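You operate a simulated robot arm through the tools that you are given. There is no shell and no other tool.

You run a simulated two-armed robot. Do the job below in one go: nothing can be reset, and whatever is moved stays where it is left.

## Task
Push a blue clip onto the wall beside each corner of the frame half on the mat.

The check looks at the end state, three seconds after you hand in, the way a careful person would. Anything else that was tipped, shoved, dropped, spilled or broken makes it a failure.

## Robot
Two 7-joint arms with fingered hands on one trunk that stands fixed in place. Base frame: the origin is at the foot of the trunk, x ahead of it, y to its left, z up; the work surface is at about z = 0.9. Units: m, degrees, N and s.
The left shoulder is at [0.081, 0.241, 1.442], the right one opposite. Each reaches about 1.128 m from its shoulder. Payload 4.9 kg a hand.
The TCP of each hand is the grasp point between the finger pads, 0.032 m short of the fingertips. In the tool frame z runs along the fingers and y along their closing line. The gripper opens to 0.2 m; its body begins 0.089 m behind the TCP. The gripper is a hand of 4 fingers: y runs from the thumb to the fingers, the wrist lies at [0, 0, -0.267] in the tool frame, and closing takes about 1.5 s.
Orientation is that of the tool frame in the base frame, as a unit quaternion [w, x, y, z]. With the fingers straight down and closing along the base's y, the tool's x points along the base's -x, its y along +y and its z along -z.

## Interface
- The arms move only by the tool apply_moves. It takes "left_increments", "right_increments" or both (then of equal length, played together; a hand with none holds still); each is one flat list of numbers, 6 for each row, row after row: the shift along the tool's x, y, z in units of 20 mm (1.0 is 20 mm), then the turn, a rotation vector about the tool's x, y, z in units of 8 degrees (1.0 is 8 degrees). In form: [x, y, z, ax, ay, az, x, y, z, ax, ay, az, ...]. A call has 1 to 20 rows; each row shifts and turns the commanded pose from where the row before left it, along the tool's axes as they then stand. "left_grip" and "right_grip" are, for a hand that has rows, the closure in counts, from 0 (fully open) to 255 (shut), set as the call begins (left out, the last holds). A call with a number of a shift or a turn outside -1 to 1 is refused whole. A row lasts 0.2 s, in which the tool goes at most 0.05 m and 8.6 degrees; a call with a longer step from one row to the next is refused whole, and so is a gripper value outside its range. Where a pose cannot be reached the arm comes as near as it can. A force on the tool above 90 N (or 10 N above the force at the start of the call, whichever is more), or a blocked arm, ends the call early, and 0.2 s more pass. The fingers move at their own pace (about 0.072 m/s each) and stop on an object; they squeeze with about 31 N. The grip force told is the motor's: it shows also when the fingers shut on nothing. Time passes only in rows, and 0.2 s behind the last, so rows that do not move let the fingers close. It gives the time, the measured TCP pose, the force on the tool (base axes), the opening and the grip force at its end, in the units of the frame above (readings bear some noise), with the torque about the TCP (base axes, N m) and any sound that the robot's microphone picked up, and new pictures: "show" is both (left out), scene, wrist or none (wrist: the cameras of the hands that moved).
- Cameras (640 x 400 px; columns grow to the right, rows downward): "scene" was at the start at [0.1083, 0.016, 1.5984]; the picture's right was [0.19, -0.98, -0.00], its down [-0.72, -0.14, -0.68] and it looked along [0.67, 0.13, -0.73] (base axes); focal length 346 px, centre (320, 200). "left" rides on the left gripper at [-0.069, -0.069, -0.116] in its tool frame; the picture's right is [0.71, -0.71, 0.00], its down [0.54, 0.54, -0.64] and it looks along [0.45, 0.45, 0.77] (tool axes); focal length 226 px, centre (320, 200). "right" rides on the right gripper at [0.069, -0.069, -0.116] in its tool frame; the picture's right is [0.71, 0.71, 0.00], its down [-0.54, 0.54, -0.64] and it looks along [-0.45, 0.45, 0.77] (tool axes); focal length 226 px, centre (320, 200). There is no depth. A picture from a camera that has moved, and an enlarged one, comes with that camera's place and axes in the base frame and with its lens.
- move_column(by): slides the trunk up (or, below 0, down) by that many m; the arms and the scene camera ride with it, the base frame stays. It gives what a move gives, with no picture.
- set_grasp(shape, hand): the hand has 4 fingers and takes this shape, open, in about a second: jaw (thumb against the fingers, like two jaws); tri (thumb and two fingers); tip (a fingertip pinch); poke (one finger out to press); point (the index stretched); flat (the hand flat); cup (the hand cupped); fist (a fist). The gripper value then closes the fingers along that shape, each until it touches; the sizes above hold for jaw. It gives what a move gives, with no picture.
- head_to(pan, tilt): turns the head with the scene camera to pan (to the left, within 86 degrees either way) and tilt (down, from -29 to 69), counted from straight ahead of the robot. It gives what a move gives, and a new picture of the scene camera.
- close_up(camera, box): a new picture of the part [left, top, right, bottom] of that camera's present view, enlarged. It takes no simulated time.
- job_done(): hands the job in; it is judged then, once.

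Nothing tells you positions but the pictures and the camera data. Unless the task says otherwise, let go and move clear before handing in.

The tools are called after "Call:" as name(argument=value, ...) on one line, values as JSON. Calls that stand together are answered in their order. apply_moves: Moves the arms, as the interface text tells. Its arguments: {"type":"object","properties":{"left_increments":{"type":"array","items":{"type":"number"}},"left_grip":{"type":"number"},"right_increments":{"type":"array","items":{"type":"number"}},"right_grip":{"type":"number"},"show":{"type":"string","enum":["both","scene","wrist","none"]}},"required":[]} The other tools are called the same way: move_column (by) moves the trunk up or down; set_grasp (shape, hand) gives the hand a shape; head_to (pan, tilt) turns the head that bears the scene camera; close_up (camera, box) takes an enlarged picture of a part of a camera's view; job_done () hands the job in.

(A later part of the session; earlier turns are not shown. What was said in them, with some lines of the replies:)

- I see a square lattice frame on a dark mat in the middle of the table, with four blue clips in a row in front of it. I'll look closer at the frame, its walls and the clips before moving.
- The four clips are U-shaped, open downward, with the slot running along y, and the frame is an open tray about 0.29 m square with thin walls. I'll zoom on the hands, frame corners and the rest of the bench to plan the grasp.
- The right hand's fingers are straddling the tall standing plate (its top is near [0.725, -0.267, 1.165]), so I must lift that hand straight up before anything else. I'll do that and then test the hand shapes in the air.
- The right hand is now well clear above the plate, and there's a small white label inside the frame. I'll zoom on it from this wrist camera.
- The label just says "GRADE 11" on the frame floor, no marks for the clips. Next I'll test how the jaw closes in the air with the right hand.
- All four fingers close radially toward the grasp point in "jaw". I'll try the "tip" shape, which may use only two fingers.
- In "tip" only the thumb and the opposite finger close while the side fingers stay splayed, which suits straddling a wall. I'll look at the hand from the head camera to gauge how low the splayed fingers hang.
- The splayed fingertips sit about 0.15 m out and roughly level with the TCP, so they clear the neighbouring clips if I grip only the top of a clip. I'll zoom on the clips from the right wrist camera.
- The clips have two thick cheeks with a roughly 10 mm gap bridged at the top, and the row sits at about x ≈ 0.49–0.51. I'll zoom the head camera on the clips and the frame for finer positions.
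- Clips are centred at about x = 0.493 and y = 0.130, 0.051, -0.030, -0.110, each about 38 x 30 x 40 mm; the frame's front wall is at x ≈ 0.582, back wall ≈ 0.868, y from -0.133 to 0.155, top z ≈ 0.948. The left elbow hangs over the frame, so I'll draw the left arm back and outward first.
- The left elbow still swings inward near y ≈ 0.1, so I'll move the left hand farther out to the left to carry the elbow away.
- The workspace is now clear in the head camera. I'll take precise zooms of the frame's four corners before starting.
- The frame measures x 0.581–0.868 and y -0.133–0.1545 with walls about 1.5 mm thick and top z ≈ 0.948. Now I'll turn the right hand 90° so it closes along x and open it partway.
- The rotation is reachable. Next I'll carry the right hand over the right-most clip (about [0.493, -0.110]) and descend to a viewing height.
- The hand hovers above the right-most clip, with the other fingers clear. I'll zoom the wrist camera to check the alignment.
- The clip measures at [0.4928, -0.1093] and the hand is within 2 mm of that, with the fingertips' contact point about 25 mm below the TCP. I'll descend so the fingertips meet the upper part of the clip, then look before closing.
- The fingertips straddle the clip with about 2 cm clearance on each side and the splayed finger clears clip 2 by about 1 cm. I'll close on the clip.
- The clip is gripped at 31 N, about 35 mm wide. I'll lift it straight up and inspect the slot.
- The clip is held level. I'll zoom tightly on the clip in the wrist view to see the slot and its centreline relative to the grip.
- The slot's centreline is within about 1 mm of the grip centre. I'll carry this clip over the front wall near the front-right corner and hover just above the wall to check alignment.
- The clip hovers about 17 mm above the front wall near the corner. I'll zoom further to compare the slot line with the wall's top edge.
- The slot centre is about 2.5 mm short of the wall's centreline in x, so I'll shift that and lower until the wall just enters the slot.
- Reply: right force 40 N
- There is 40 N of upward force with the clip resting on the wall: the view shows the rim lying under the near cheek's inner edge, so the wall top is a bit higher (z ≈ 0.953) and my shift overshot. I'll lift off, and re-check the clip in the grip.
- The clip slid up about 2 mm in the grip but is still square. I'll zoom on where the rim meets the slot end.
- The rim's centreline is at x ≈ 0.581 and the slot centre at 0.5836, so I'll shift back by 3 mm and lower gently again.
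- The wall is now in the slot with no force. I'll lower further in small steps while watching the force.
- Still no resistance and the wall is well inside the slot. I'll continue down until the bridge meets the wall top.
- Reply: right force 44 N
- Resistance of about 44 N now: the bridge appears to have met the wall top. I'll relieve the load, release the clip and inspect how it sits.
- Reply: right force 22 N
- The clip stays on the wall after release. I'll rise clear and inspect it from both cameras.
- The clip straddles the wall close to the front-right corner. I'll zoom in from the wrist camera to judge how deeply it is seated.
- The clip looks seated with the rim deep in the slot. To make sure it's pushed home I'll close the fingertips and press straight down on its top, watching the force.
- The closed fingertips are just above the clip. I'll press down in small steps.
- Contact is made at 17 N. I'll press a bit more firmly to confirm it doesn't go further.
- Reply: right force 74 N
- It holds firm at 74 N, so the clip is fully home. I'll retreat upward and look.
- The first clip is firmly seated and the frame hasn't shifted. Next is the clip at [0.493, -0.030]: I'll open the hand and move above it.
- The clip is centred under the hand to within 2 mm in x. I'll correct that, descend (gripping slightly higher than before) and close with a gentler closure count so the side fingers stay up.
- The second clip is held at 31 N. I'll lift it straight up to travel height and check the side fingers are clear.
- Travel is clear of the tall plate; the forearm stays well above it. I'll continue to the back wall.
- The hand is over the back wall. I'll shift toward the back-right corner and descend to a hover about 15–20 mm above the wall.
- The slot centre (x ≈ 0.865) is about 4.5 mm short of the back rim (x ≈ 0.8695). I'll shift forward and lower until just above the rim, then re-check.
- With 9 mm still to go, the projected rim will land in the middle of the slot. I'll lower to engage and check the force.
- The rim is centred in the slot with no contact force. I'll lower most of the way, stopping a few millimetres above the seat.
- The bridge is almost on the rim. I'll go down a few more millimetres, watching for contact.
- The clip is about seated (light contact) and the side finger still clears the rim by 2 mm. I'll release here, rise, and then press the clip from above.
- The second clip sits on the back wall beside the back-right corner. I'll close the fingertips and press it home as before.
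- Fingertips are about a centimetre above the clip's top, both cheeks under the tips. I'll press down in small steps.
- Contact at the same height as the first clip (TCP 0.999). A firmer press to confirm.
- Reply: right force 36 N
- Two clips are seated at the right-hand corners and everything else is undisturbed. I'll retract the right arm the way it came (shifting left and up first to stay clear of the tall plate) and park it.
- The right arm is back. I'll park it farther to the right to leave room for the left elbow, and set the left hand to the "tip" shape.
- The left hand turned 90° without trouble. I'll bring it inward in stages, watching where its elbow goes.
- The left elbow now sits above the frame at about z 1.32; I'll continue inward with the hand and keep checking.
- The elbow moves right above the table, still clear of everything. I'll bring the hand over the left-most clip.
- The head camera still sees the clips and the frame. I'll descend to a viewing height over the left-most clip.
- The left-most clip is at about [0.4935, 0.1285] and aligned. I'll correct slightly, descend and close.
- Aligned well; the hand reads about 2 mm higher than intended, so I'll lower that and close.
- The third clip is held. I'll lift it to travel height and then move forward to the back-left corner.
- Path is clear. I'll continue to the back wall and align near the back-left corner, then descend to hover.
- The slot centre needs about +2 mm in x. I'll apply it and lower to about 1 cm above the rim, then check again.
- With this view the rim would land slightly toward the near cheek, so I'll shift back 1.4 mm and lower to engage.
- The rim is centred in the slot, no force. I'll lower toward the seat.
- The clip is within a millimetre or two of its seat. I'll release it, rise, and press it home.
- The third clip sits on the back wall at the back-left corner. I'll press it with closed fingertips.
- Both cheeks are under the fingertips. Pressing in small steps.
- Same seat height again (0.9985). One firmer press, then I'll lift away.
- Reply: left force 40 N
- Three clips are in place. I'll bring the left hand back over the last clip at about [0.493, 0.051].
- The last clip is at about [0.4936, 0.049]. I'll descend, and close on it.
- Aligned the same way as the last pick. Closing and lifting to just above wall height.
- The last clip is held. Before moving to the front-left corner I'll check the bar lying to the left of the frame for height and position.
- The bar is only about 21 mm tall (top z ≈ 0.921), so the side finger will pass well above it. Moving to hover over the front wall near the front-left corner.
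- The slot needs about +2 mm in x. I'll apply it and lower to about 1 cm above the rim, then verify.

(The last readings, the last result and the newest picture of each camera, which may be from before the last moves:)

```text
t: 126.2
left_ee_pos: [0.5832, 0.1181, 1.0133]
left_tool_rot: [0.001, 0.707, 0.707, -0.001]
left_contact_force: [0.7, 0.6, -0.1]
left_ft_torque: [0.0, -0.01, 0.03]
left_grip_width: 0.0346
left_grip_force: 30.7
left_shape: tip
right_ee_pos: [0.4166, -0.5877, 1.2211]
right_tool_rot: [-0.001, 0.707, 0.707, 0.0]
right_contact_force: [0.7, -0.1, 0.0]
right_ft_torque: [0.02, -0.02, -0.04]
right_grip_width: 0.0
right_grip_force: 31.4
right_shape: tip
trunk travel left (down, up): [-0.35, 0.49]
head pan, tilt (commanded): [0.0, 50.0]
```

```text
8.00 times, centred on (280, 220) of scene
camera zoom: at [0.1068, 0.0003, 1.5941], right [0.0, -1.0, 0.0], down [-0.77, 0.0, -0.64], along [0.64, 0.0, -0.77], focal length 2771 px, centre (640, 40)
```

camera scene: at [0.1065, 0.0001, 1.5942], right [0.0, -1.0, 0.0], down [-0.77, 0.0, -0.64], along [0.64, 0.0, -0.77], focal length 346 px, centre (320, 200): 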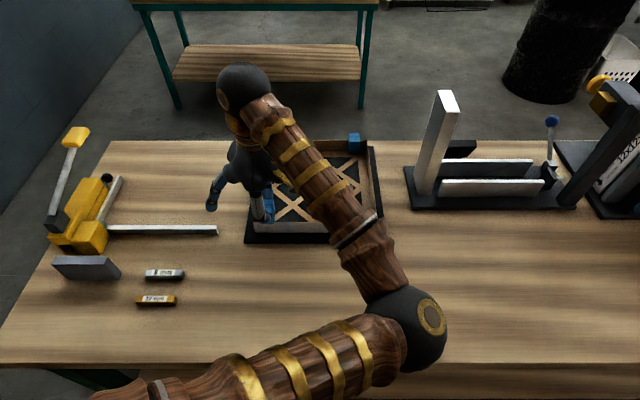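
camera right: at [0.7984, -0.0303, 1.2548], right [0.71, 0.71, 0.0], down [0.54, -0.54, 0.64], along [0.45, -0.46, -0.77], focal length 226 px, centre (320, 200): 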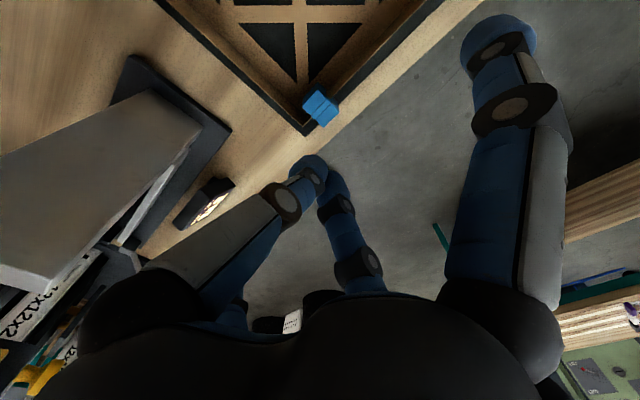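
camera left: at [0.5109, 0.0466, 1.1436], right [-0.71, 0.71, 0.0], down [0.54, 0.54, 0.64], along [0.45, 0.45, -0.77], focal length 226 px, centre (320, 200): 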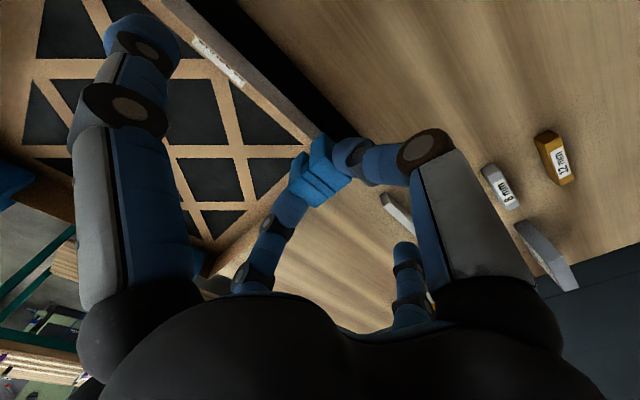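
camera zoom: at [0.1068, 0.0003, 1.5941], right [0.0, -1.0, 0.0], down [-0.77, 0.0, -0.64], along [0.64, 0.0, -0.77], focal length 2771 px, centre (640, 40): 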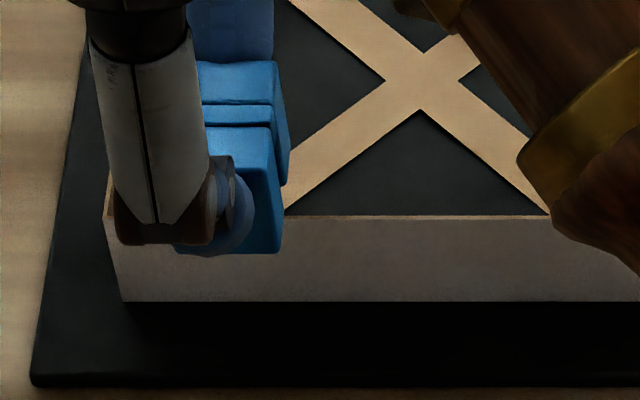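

The projected rim lands close to the slot's middle. Lowering to engage.

Call:
apply_moves(left_increments=[0, -0.02, 0.25, 0, 0, 0, 0, 0, 0.25, 0, 0, 0, 0, 0, 0.2, 0, 0, 0, 0, 0, 0, 0, 0, 0], show="none")

Call:
close_up(camera="left", box=[290, 118, 322, 168])

```text
t: 127.2
left_ee_pos: [0.583, 0.1169, 1.0006]
left_tool_rot: [-0.001, 0.707, 0.707, 0.0]
left_contact_force: [0.2, 0.1, -1.2]
left_ft_torque: [-0.03, 0.01, -0.02]
left_grip_width: 0.0352
left_grip_force: 30.7
left_shape: tip
right_ee_pos: [0.4177, -0.5877, 1.2209]
right_tool_rot: [-0.001, 0.707, 0.708, 0.0]
right_contact_force: [0.1, 0.2, -0.7]
right_ft_torque: [0.01, 0.03, 0.02]
right_grip_width: 0.0001
right_grip_force: 31.6
right_shape: tip
trunk travel left (down, up): [-0.35, 0.49]
head pan, tilt (commanded): [0.0, 50.0]
```

```text
8.00 times, centred on (306, 143) of left
camera zoom: at [0.5139, 0.0471, 1.1145], right [-0.71, 0.71, 0.0], down [0.54, 0.54, 0.64], along [0.45, 0.45, -0.77], focal length 1808 px, centre (432, 656)
```

zoom: 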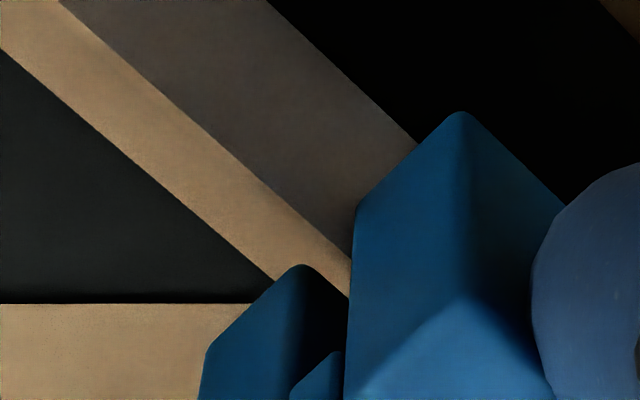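

The wall is in the slot with no contact force. Lowering to the seat.

Call:
apply_moves(left_increments=[0, 0, 0.25, 0, 0, 0, 0, 0, 0.25, 0, 0, 0, 0, 0, 0.2, 0, 0, 0, 0, 0, 0, 0, 0, 0], show="none")

Call:
apply_moves(left_increments=[0, 0, 0.1, 0, 0, 0, 0, 0, 0.1, 0, 0, 0, 0, 0, 0, 0, 0, 0], show="none")

Call:
close_up(camera="left", box=[280, 118, 340, 208])

Call:
close_up(camera="scene", box=[210, 170, 330, 260])

```text
t: 128.2
left_ee_pos: [0.5818, 0.1174, 0.9871]
left_tool_rot: [0.0, 0.707, 0.707, 0.0]
left_contact_force: [0.2, -0.8, 0.2]
left_ft_torque: [0.02, 0.01, -0.01]
left_grip_width: 0.0347
left_grip_force: 30.8
left_shape: tip
right_ee_pos: [0.4175, -0.5886, 1.2213]
right_tool_rot: [0.001, 0.707, 0.707, 0.0]
right_contact_force: [-0.3, 0.8, 0.8]
right_ft_torque: [0.01, -0.02, 0.0]
right_grip_width: 0.0004
right_grip_force: 31.1
right_shape: tip
trunk travel left (down, up): [-0.35, 0.49]
head pan, tilt (commanded): [0.0, 50.0]
```

```text
t: 129.0
left_ee_pos: [0.5825, 0.1177, 0.9828]
left_tool_rot: [0.001, 0.707, 0.707, 0.0]
left_contact_force: [0.0, -0.4, -0.2]
left_ft_torque: [0.04, 0.0, -0.02]
left_grip_width: 0.0345
left_grip_force: 31.1
left_shape: tip
right_ee_pos: [0.4162, -0.5872, 1.2211]
right_tool_rot: [0.0, 0.707, 0.707, 0.0]
right_contact_force: [-0.1, -0.7, -0.3]
right_ft_torque: [-0.06, -0.01, -0.02]
right_grip_width: 0.0003
right_grip_force: 30.9
right_shape: tip
trunk travel left (down, up): [-0.35, 0.49]
head pan, tilt (commanded): [0.0, 50.0]
```

```text
4.44 times, centred on (310, 163) of left
camera zoom: at [0.5137, 0.0464, 1.0974], right [-0.71, 0.71, 0.0], down [0.54, 0.54, 0.64], along [0.45, 0.45, -0.77], focal length 1005 px, centre (364, 364)
```

zoom: 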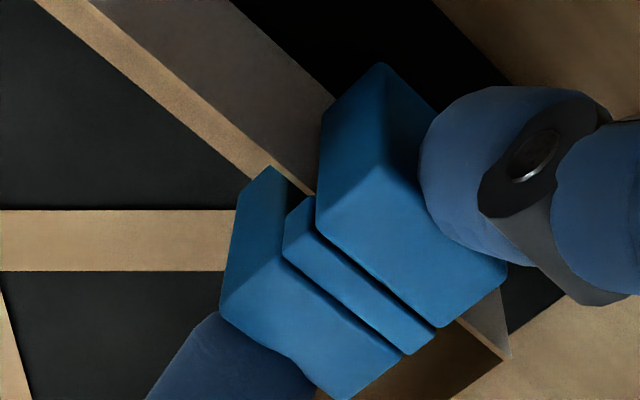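

```text
4.44 times, centred on (270, 215) of scene
camera zoom: at [0.1068, 0.0003, 1.5941], right [0.0, -1.0, 0.0], down [-0.77, 0.0, -0.64], along [0.64, 0.0, -0.77], focal length 1539 px, centre (542, 133)
```

zoom: 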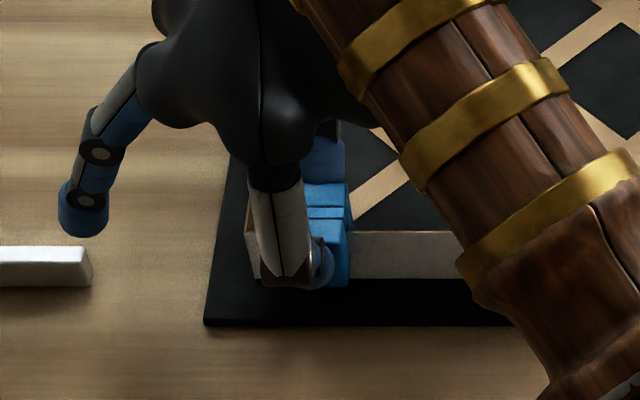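

Nearly seated. One small step down, then release and rise.

Call:
apply_moves(left_increments=[0, 0, 0.08, 0, 0, 0, 0, 0, 0, 0, 0, 0], show="none")

Call:
apply_moves(left_increments=[0, 0, 0, 0, 0, 0, 0, 0, 0, 0, 0, 0, 0, 0, 0, 0, 0, 0, 0, 0, 0, 0, 0, 0], left_grip=155, show="none")

Call:
apply_moves(left_increments=[0, 0, -0.5, 0, 0, 0, 0, 0, -0.7, 0, 0, 0, 0, 0, -0.7, 0, 0, 0, 0, 0, -0.7, 0, 0, 0, 0, 0, 0, 0, 0, 0], show="wrist")

Call:
close_up(camera="left", box=[240, 90, 370, 220])

```text
t: 129.6
left_ee_pos: [0.5817, 0.1165, 0.9805]
left_tool_rot: [0.0, 0.707, 0.707, 0.001]
left_contact_force: [0.3, 0.6, 0.3]
left_ft_torque: [0.0, 0.03, -0.02]
left_grip_width: 0.0347
left_grip_force: 31.2
left_shape: tip
right_ee_pos: [0.4161, -0.5885, 1.2201]
right_tool_rot: [0.0, 0.707, 0.707, 0.0]
right_contact_force: [0.1, -0.7, 0.3]
right_ft_torque: [0.01, 0.02, 0.0]
right_grip_width: 0.0001
right_grip_force: 30.8
right_shape: tip
trunk travel left (down, up): [-0.35, 0.49]
head pan, tilt (commanded): [0.0, 50.0]
```

```text
t: 130.6
left_ee_pos: [0.5828, 0.1155, 0.9812]
left_tool_rot: [0.001, 0.707, 0.707, -0.001]
left_contact_force: [-1.4, 0.4, 0.7]
left_ft_torque: [-0.02, -0.01, 0.0]
left_grip_width: 0.078
left_grip_force: 0.0
left_shape: tip
right_ee_pos: [0.4165, -0.5884, 1.2216]
right_tool_rot: [0.0, 0.707, 0.707, -0.001]
right_contact_force: [0.0, -1.1, -0.6]
right_ft_torque: [0.04, -0.03, 0.02]
right_grip_width: 0.0002
right_grip_force: 31.0
right_shape: tip
trunk travel left (down, up): [-0.35, 0.49]
head pan, tilt (commanded): [0.0, 50.0]
```

```text
t: 131.8
left_ee_pos: [0.5827, 0.1155, 1.0338]
left_tool_rot: [0.0, 0.707, 0.707, 0.0]
left_contact_force: [1.0, 0.0, 0.6]
left_ft_torque: [-0.02, 0.01, 0.02]
left_grip_width: 0.0785
left_grip_force: 0.1
left_shape: tip
right_ee_pos: [0.4172, -0.5898, 1.2212]
right_tool_rot: [0.0, 0.707, 0.707, 0.0]
right_contact_force: [-0.2, 0.4, -0.4]
right_ft_torque: [-0.01, -0.02, 0.0]
right_grip_width: 0.0
right_grip_force: 30.8
right_shape: tip
trunk travel left (down, up): [-0.35, 0.49]
head pan, tilt (commanded): [0.0, 50.0]
camera left: at [0.5139, 0.0466, 1.1484], right [-0.71, 0.71, 0.0], down [0.54, 0.54, 0.64], along [0.45, 0.45, -0.77], focal length 226 px, centre (320, 200)
```

left: 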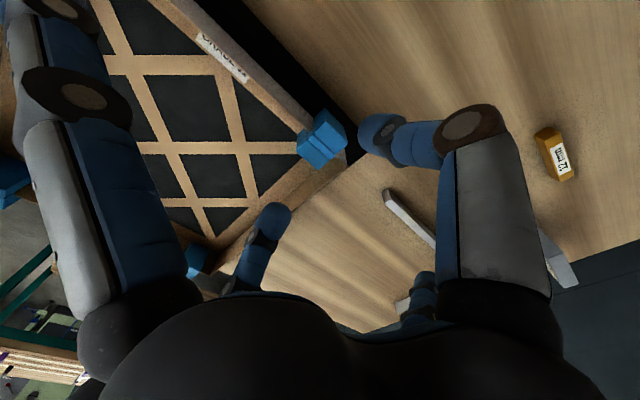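

```text
3.08 times, centred on (305, 155) of left
camera zoom: at [0.5139, 0.0466, 1.1484], right [-0.71, 0.71, 0.0], down [0.54, 0.54, 0.64], along [0.45, 0.45, -0.77], focal length 696 px, centre (366, 338)
```

zoom: 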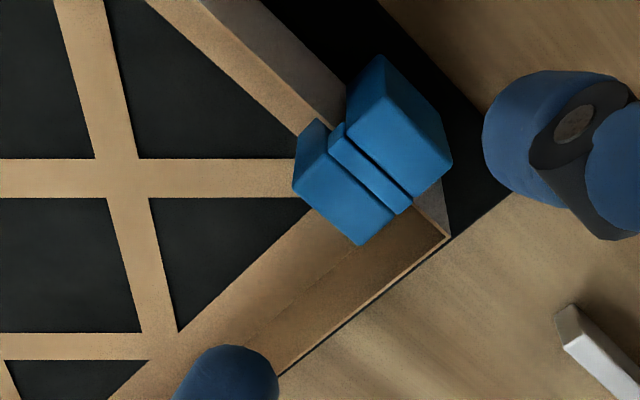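

The fourth clip sits on the front wall beside the front-left corner. I'll press it home like the others.

Call:
apply_moves(left_increments=[-0.05, -0.1, 0, 0, 0, 0, 0, 0, 0, 0, 0, 0, 0, 0, 0, 0, 0, 0, 0, 0, 0, 0, 0, 0, 0, 0, 0, 0, 0, 0, 0, 0, 0.4, 0, 0, 0, 0, 0, 0.4, 0, 0, 0, 0, 0, 0.4, 0, 0, 0, 0, 0, 0.3, 0, 0, 0], left_grip=255, show="none")

Call:
close_up(camera="left", box=[240, 90, 370, 220])

Call:
close_up(camera="scene", box=[210, 170, 330, 260])

```text
t: 133.8
left_ee_pos: [0.5795, 0.1158, 1.0038]
left_tool_rot: [0.0, 0.707, 0.707, 0.0]
left_contact_force: [0.0, -0.8, -0.1]
left_ft_torque: [-0.01, 0.0, 0.01]
left_grip_width: 0.0
left_grip_force: 31.2
left_shape: tip
right_ee_pos: [0.4172, -0.5885, 1.2208]
right_tool_rot: [0.0, 0.707, 0.707, 0.0]
right_contact_force: [0.2, -0.5, 0.0]
right_ft_torque: [-0.01, -0.04, 0.0]
right_grip_width: 0.0
right_grip_force: 30.8
right_shape: tip
trunk travel left (down, up): [-0.35, 0.49]
head pan, tilt (commanded): [0.0, 50.0]
```

```text
3.08 times, centred on (305, 155) of left
camera zoom: at [0.5111, 0.0458, 1.1182], right [-0.71, 0.71, 0.0], down [0.54, 0.54, 0.64], along [0.45, 0.45, -0.77], focal length 696 px, centre (366, 338)
```

zoom: 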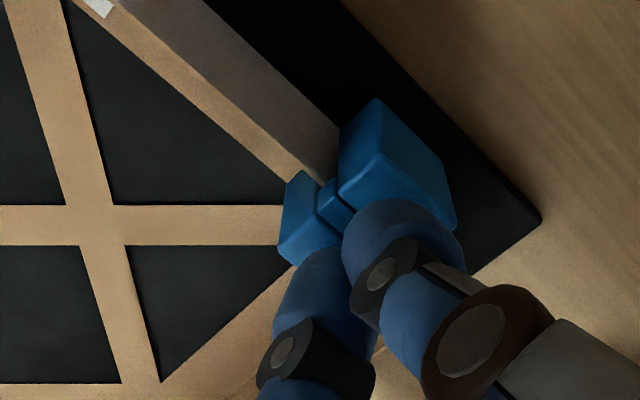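

```text
4.44 times, centred on (270, 215) of scene
camera zoom: at [0.1068, 0.0004, 1.5941], right [0.0, -1.0, 0.0], down [-0.77, 0.0, -0.64], along [0.64, 0.0, -0.77], focal length 1539 px, centre (542, 133)
```

zoom: 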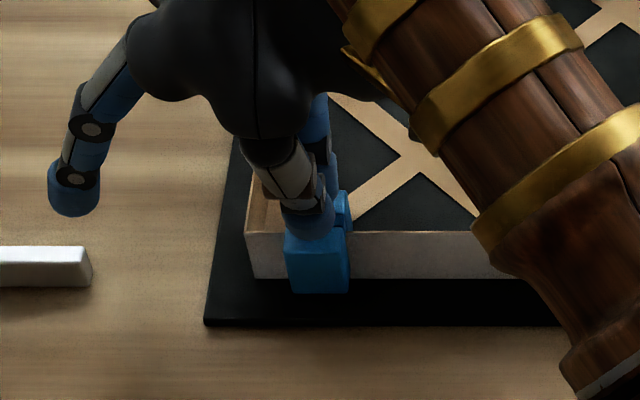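

Call:
apply_moves(left_increments=[0, 0, 0.12, 0, 0, 0, 0, 0, 0.1, 0, 0, 0, 0, 0, 0.1, 0, 0, 0], show="none")

```text
t: 134.6
left_ee_pos: [0.5798, 0.1157, 0.9988]
left_tool_rot: [0.0, 0.708, 0.706, 0.001]
left_contact_force: [3.1, 0.1, 15.5]
left_ft_torque: [0.01, -0.24, -0.03]
left_grip_width: 0.0
left_grip_force: 30.6
left_shape: tip
right_ee_pos: [0.4163, -0.5884, 1.2207]
right_tool_rot: [0.0, 0.707, 0.707, -0.001]
right_contact_force: [-0.2, -0.7, 0.2]
right_ft_torque: [0.0, 0.01, -0.02]
right_grip_width: 0.0001
right_grip_force: 31.3
right_shape: tip
trunk travel left (down, up): [-0.35, 0.49]
head pan, tilt (commanded): [0.0, 50.0]
```

The fourth clip bottoms out at the same height (0.999). I'll press slightly firmer, then lift away.

Call:
apply_moves(left_increments=[0, 0, 0.1, 0, 0, 0, 0, 0, 0.05, 0, 0, 0, 0, 0, 0, 0, 0, 0], show="none")

Call:
apply_moves(left_increments=[0, 0, -0.2, 0, 0, 0, 0, 0, -0.4, 0, 0, 0, 0, 0, -0.8, 0, 0, 0, 0, 0, -1, 0, 0, 0, 0, 0, -1, 0, 0, 0, 0, 0, -1, 0, 0, 0, 0, 0, -1, 0, 0, 0, 0, 0, -1, 0, 0, 0, 0, 0, -1, 0, 0, 0, 0, 0, -1, 0, 0, 0, 0, 0, -1, 0, 0, 0], show="both")

Call:
close_up(camera="left", box=[130, 0, 370, 150])

```text
t: 135.4
left_ee_pos: [0.5791, 0.1152, 0.9985]
left_tool_rot: [0.003, 0.708, 0.707, 0.003]
left_contact_force: [11.7, 3.9, 58.8]
left_ft_torque: [0.07, -0.88, 0.0]
left_grip_width: 0.0001
left_grip_force: 30.7
left_shape: tip
right_ee_pos: [0.4136, -0.5875, 1.2209]
right_tool_rot: [0.001, 0.707, 0.707, 0.001]
right_contact_force: [-0.3, -1.2, 0.7]
right_ft_torque: [0.01, -0.02, 0.0]
right_grip_width: 0.0
right_grip_force: 31.0
right_shape: tip
trunk travel left (down, up): [-0.35, 0.49]
head pan, tilt (commanded): [0.0, 50.0]
```

```text
t: 137.8
left_ee_pos: [0.5791, 0.1147, 1.1818]
left_tool_rot: [0.0, 0.707, 0.707, 0.0]
left_contact_force: [0.4, 0.8, -0.3]
left_ft_torque: [0.02, -0.01, -0.02]
left_grip_width: 0.0
left_grip_force: 31.1
left_shape: tip
right_ee_pos: [0.4161, -0.5893, 1.2204]
right_tool_rot: [0.0, 0.707, 0.707, -0.001]
right_contact_force: [-0.1, -0.1, -0.9]
right_ft_torque: [0.0, 0.0, -0.01]
right_grip_width: 0.0
right_grip_force: 31.1
right_shape: tip
trunk travel left (down, up): [-0.35, 0.49]
head pan, tilt (commanded): [0.0, 50.0]
camera scene: at [0.1065, 0.0003, 1.5941], right [0.0, -1.0, 0.0], down [-0.77, 0.0, -0.64], along [0.64, 0.0, -0.77], focal length 346 px, centre (320, 200)
camera left: at [0.5115, 0.0453, 1.2975], right [-0.71, 0.71, 0.0], down [0.54, 0.54, 0.64], along [0.45, 0.45, -0.77], focal length 226 px, centre (320, 200)
```

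scene: 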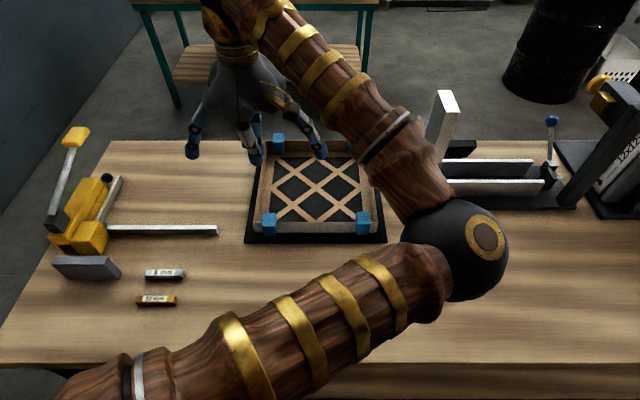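
left: 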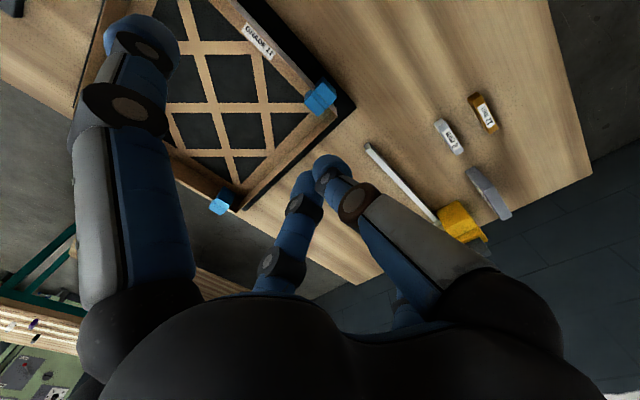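

```text
2.67 times, centred on (250, 75) of left
camera zoom: at [0.5115, 0.0453, 1.2975], right [-0.71, 0.71, 0.0], down [0.54, 0.54, 0.64], along [0.45, 0.45, -0.77], focal length 603 px, centre (507, 533)
```

zoom: 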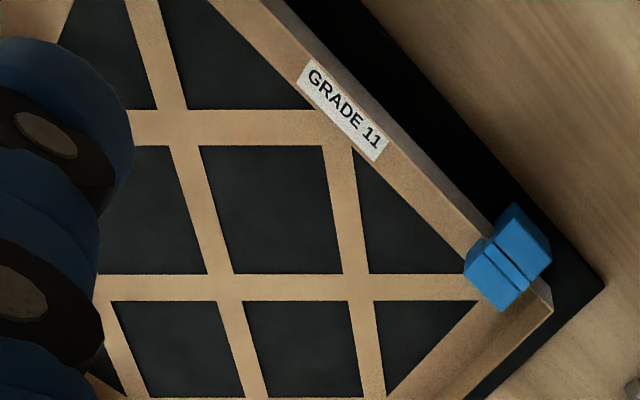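

All four clips are on. I'll retract the left arm upward and out to the left for an unobstructed final inspection.

Call:
apply_moves(left_increments=[0, -0.5, -1, 0, 0, 0, 0, -0.5, -1, 0, 0, 0, 1, -0.5, 0, 0, 0, 0, 1, -0.5, 0, 0, 0, 0, 1, -0.5, 0, 0, 0, 0, 1, -0.5, 0, 0, 0, 0, 1, -0.5, 0, 0, 0, 0, 1, -0.5, 0, 0, 0, 0, 1, 0, 0, 0, 0, 0, 1, 0, 0, 0, 0, 0, 1, 0, 0, 0, 0, 0, 1, 0, 0, 0, 0, 0, 1, 0, 0, 0, 0, 0, 1, 0, 0, 0, 0, 0, 1, 0, 0, 0, 0, 0, 1, 0, 0, 0, 0, 0, 1, 0, 0, 0, 0, 0, 1, 0, 0, 0, 0, 0], show="none")

Call:
apply_moves(left_increments=[1, 0, 0, 0, 0, 0, 1, 0, 0, 0, 0, 0, 1, 0, 0, 0, 0, 0, 1, 0, 0, 0, 0, 0, 1, 0, 0, 0, 0, 0, 1, 0, 0, 0, 0, 0, 1, 0, 0, 0, 0, 0, 1, 0, 0, 0, 0, 0, 1, 0, 0, 0, 0, 0, 1, 0, 0, 0, 0, 0, 1, 0, 0, 0, 0, 0, 1, 0, 0, 0, 0, 0], left_grip=0, show="scene")

Call:
close_up(camera="scene", box=[235, 120, 400, 250])

Call:
close_up(camera="scene", box=[250, 125, 380, 165])

Call:
close_up(camera="scene", box=[245, 200, 385, 245])

```text
t: 141.6
left_ee_pos: [0.5019, 0.4375, 1.2205]
left_tool_rot: [0.0, 0.708, 0.707, 0.001]
left_contact_force: [0.8, -0.4, -0.1]
left_ft_torque: [0.0, 0.01, 0.03]
left_grip_width: 0.0
left_grip_force: 30.8
left_shape: tip
right_ee_pos: [0.4174, -0.5876, 1.2217]
right_tool_rot: [0.0, 0.708, 0.707, 0.0]
right_contact_force: [0.2, -0.8, 0.3]
right_ft_torque: [-0.02, -0.01, 0.01]
right_grip_width: 0.0
right_grip_force: 31.0
right_shape: tip
trunk travel left (down, up): [-0.35, 0.49]
head pan, tilt (commanded): [0.0, 50.0]
```

```text
t: 144.2
left_ee_pos: [0.5001, 0.675, 1.2221]
left_tool_rot: [0.001, 0.707, 0.708, 0.0]
left_contact_force: [1.1, 0.1, -0.8]
left_ft_torque: [-0.04, -0.03, 0.01]
left_grip_width: 0.1999
left_grip_force: 0.0
left_shape: tip
right_ee_pos: [0.4171, -0.5874, 1.2212]
right_tool_rot: [0.0, 0.707, 0.707, -0.001]
right_contact_force: [1.0, -0.1, 0.4]
right_ft_torque: [0.01, 0.03, 0.0]
right_grip_width: 0.0
right_grip_force: 31.1
right_shape: tip
trunk travel left (down, up): [-0.35, 0.49]
head pan, tilt (commanded): [0.0, 50.0]
camera scene: at [0.1067, 0.002, 1.5941], right [0.0, -1.0, 0.0], down [-0.77, 0.0, -0.64], along [0.64, 0.0, -0.77], focal length 346 px, centre (320, 200)
```

scene: 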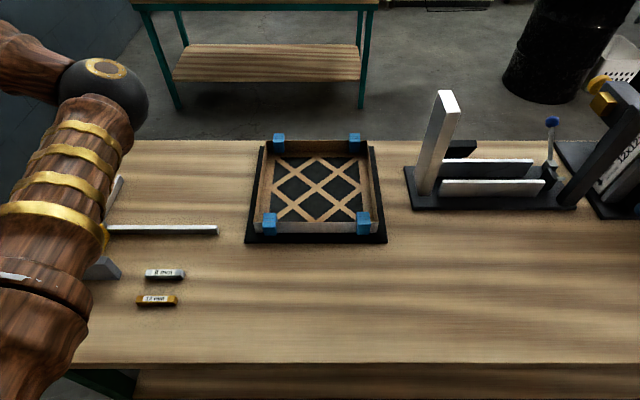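

```text
3.08 times, centred on (318, 185) of scene
camera zoom: at [0.1067, 0.002, 1.5941], right [0.0, -1.0, 0.0], down [-0.77, 0.0, -0.64], along [0.64, 0.0, -0.77], focal length 1066 px, centre (328, 246)
```

zoom: 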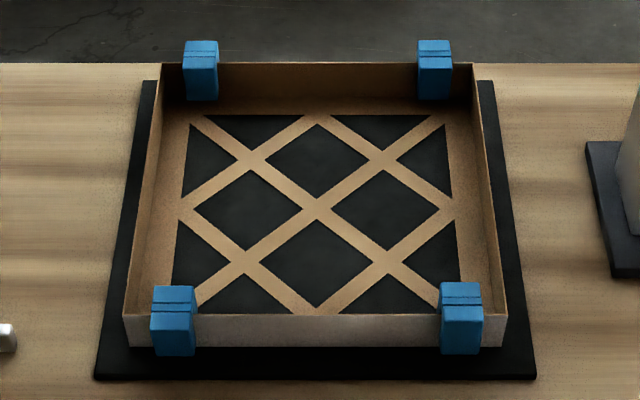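

```text
4.92 times, centred on (315, 145) of scene
camera zoom: at [0.1067, 0.002, 1.5941], right [0.0, -1.0, 0.0], down [-0.77, 0.0, -0.64], along [0.64, 0.0, -0.77], focal length 1705 px, centre (345, 471)
```

zoom: 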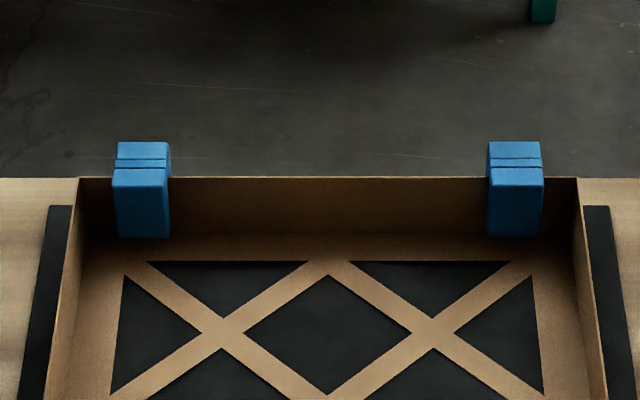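

```text
4.57 times, centred on (315, 222) of scene
camera zoom: at [0.1067, 0.002, 1.5941], right [0.0, -1.0, 0.0], down [-0.77, 0.0, -0.64], along [0.64, 0.0, -0.77], focal length 1583 px, centre (343, 97)
```

zoom: 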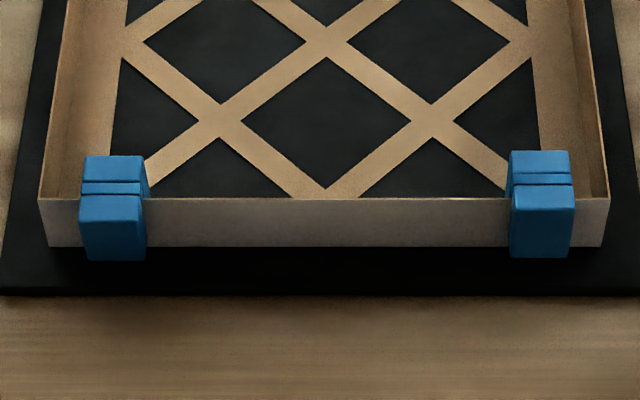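

All four clips are seated on the walls about 2 cm from each corner. The frame and mat read the same position as at the start, and the plate, bars and clamps have not moved. Both hands are clear, so I'm handing in.

Call:
job_done()

```text
The job is handed in.
```

I placed all four blue clips on the frame half and handed the job in. One clip sits beside each corner, about 2 cm in, two on the front wall and two on the back wall.

- **Seating:** I pressed each clip from above after placing it. All four stopped at the same height and did not move further under pushes of about 36–74 N.
- **First clip:** on the first try, the front-right clip landed on the wall edge instead of over it, with about 40 N of force. I lifted it, shifted it 3 mm and placed it correctly. The frame had not shifted.
- **Rest of the bench:** in the final pictures the frame and mat read the same position as at the start. The tall plate, the bars and the clamp had not moved.

Both hands are empty and parked clear of the frame.
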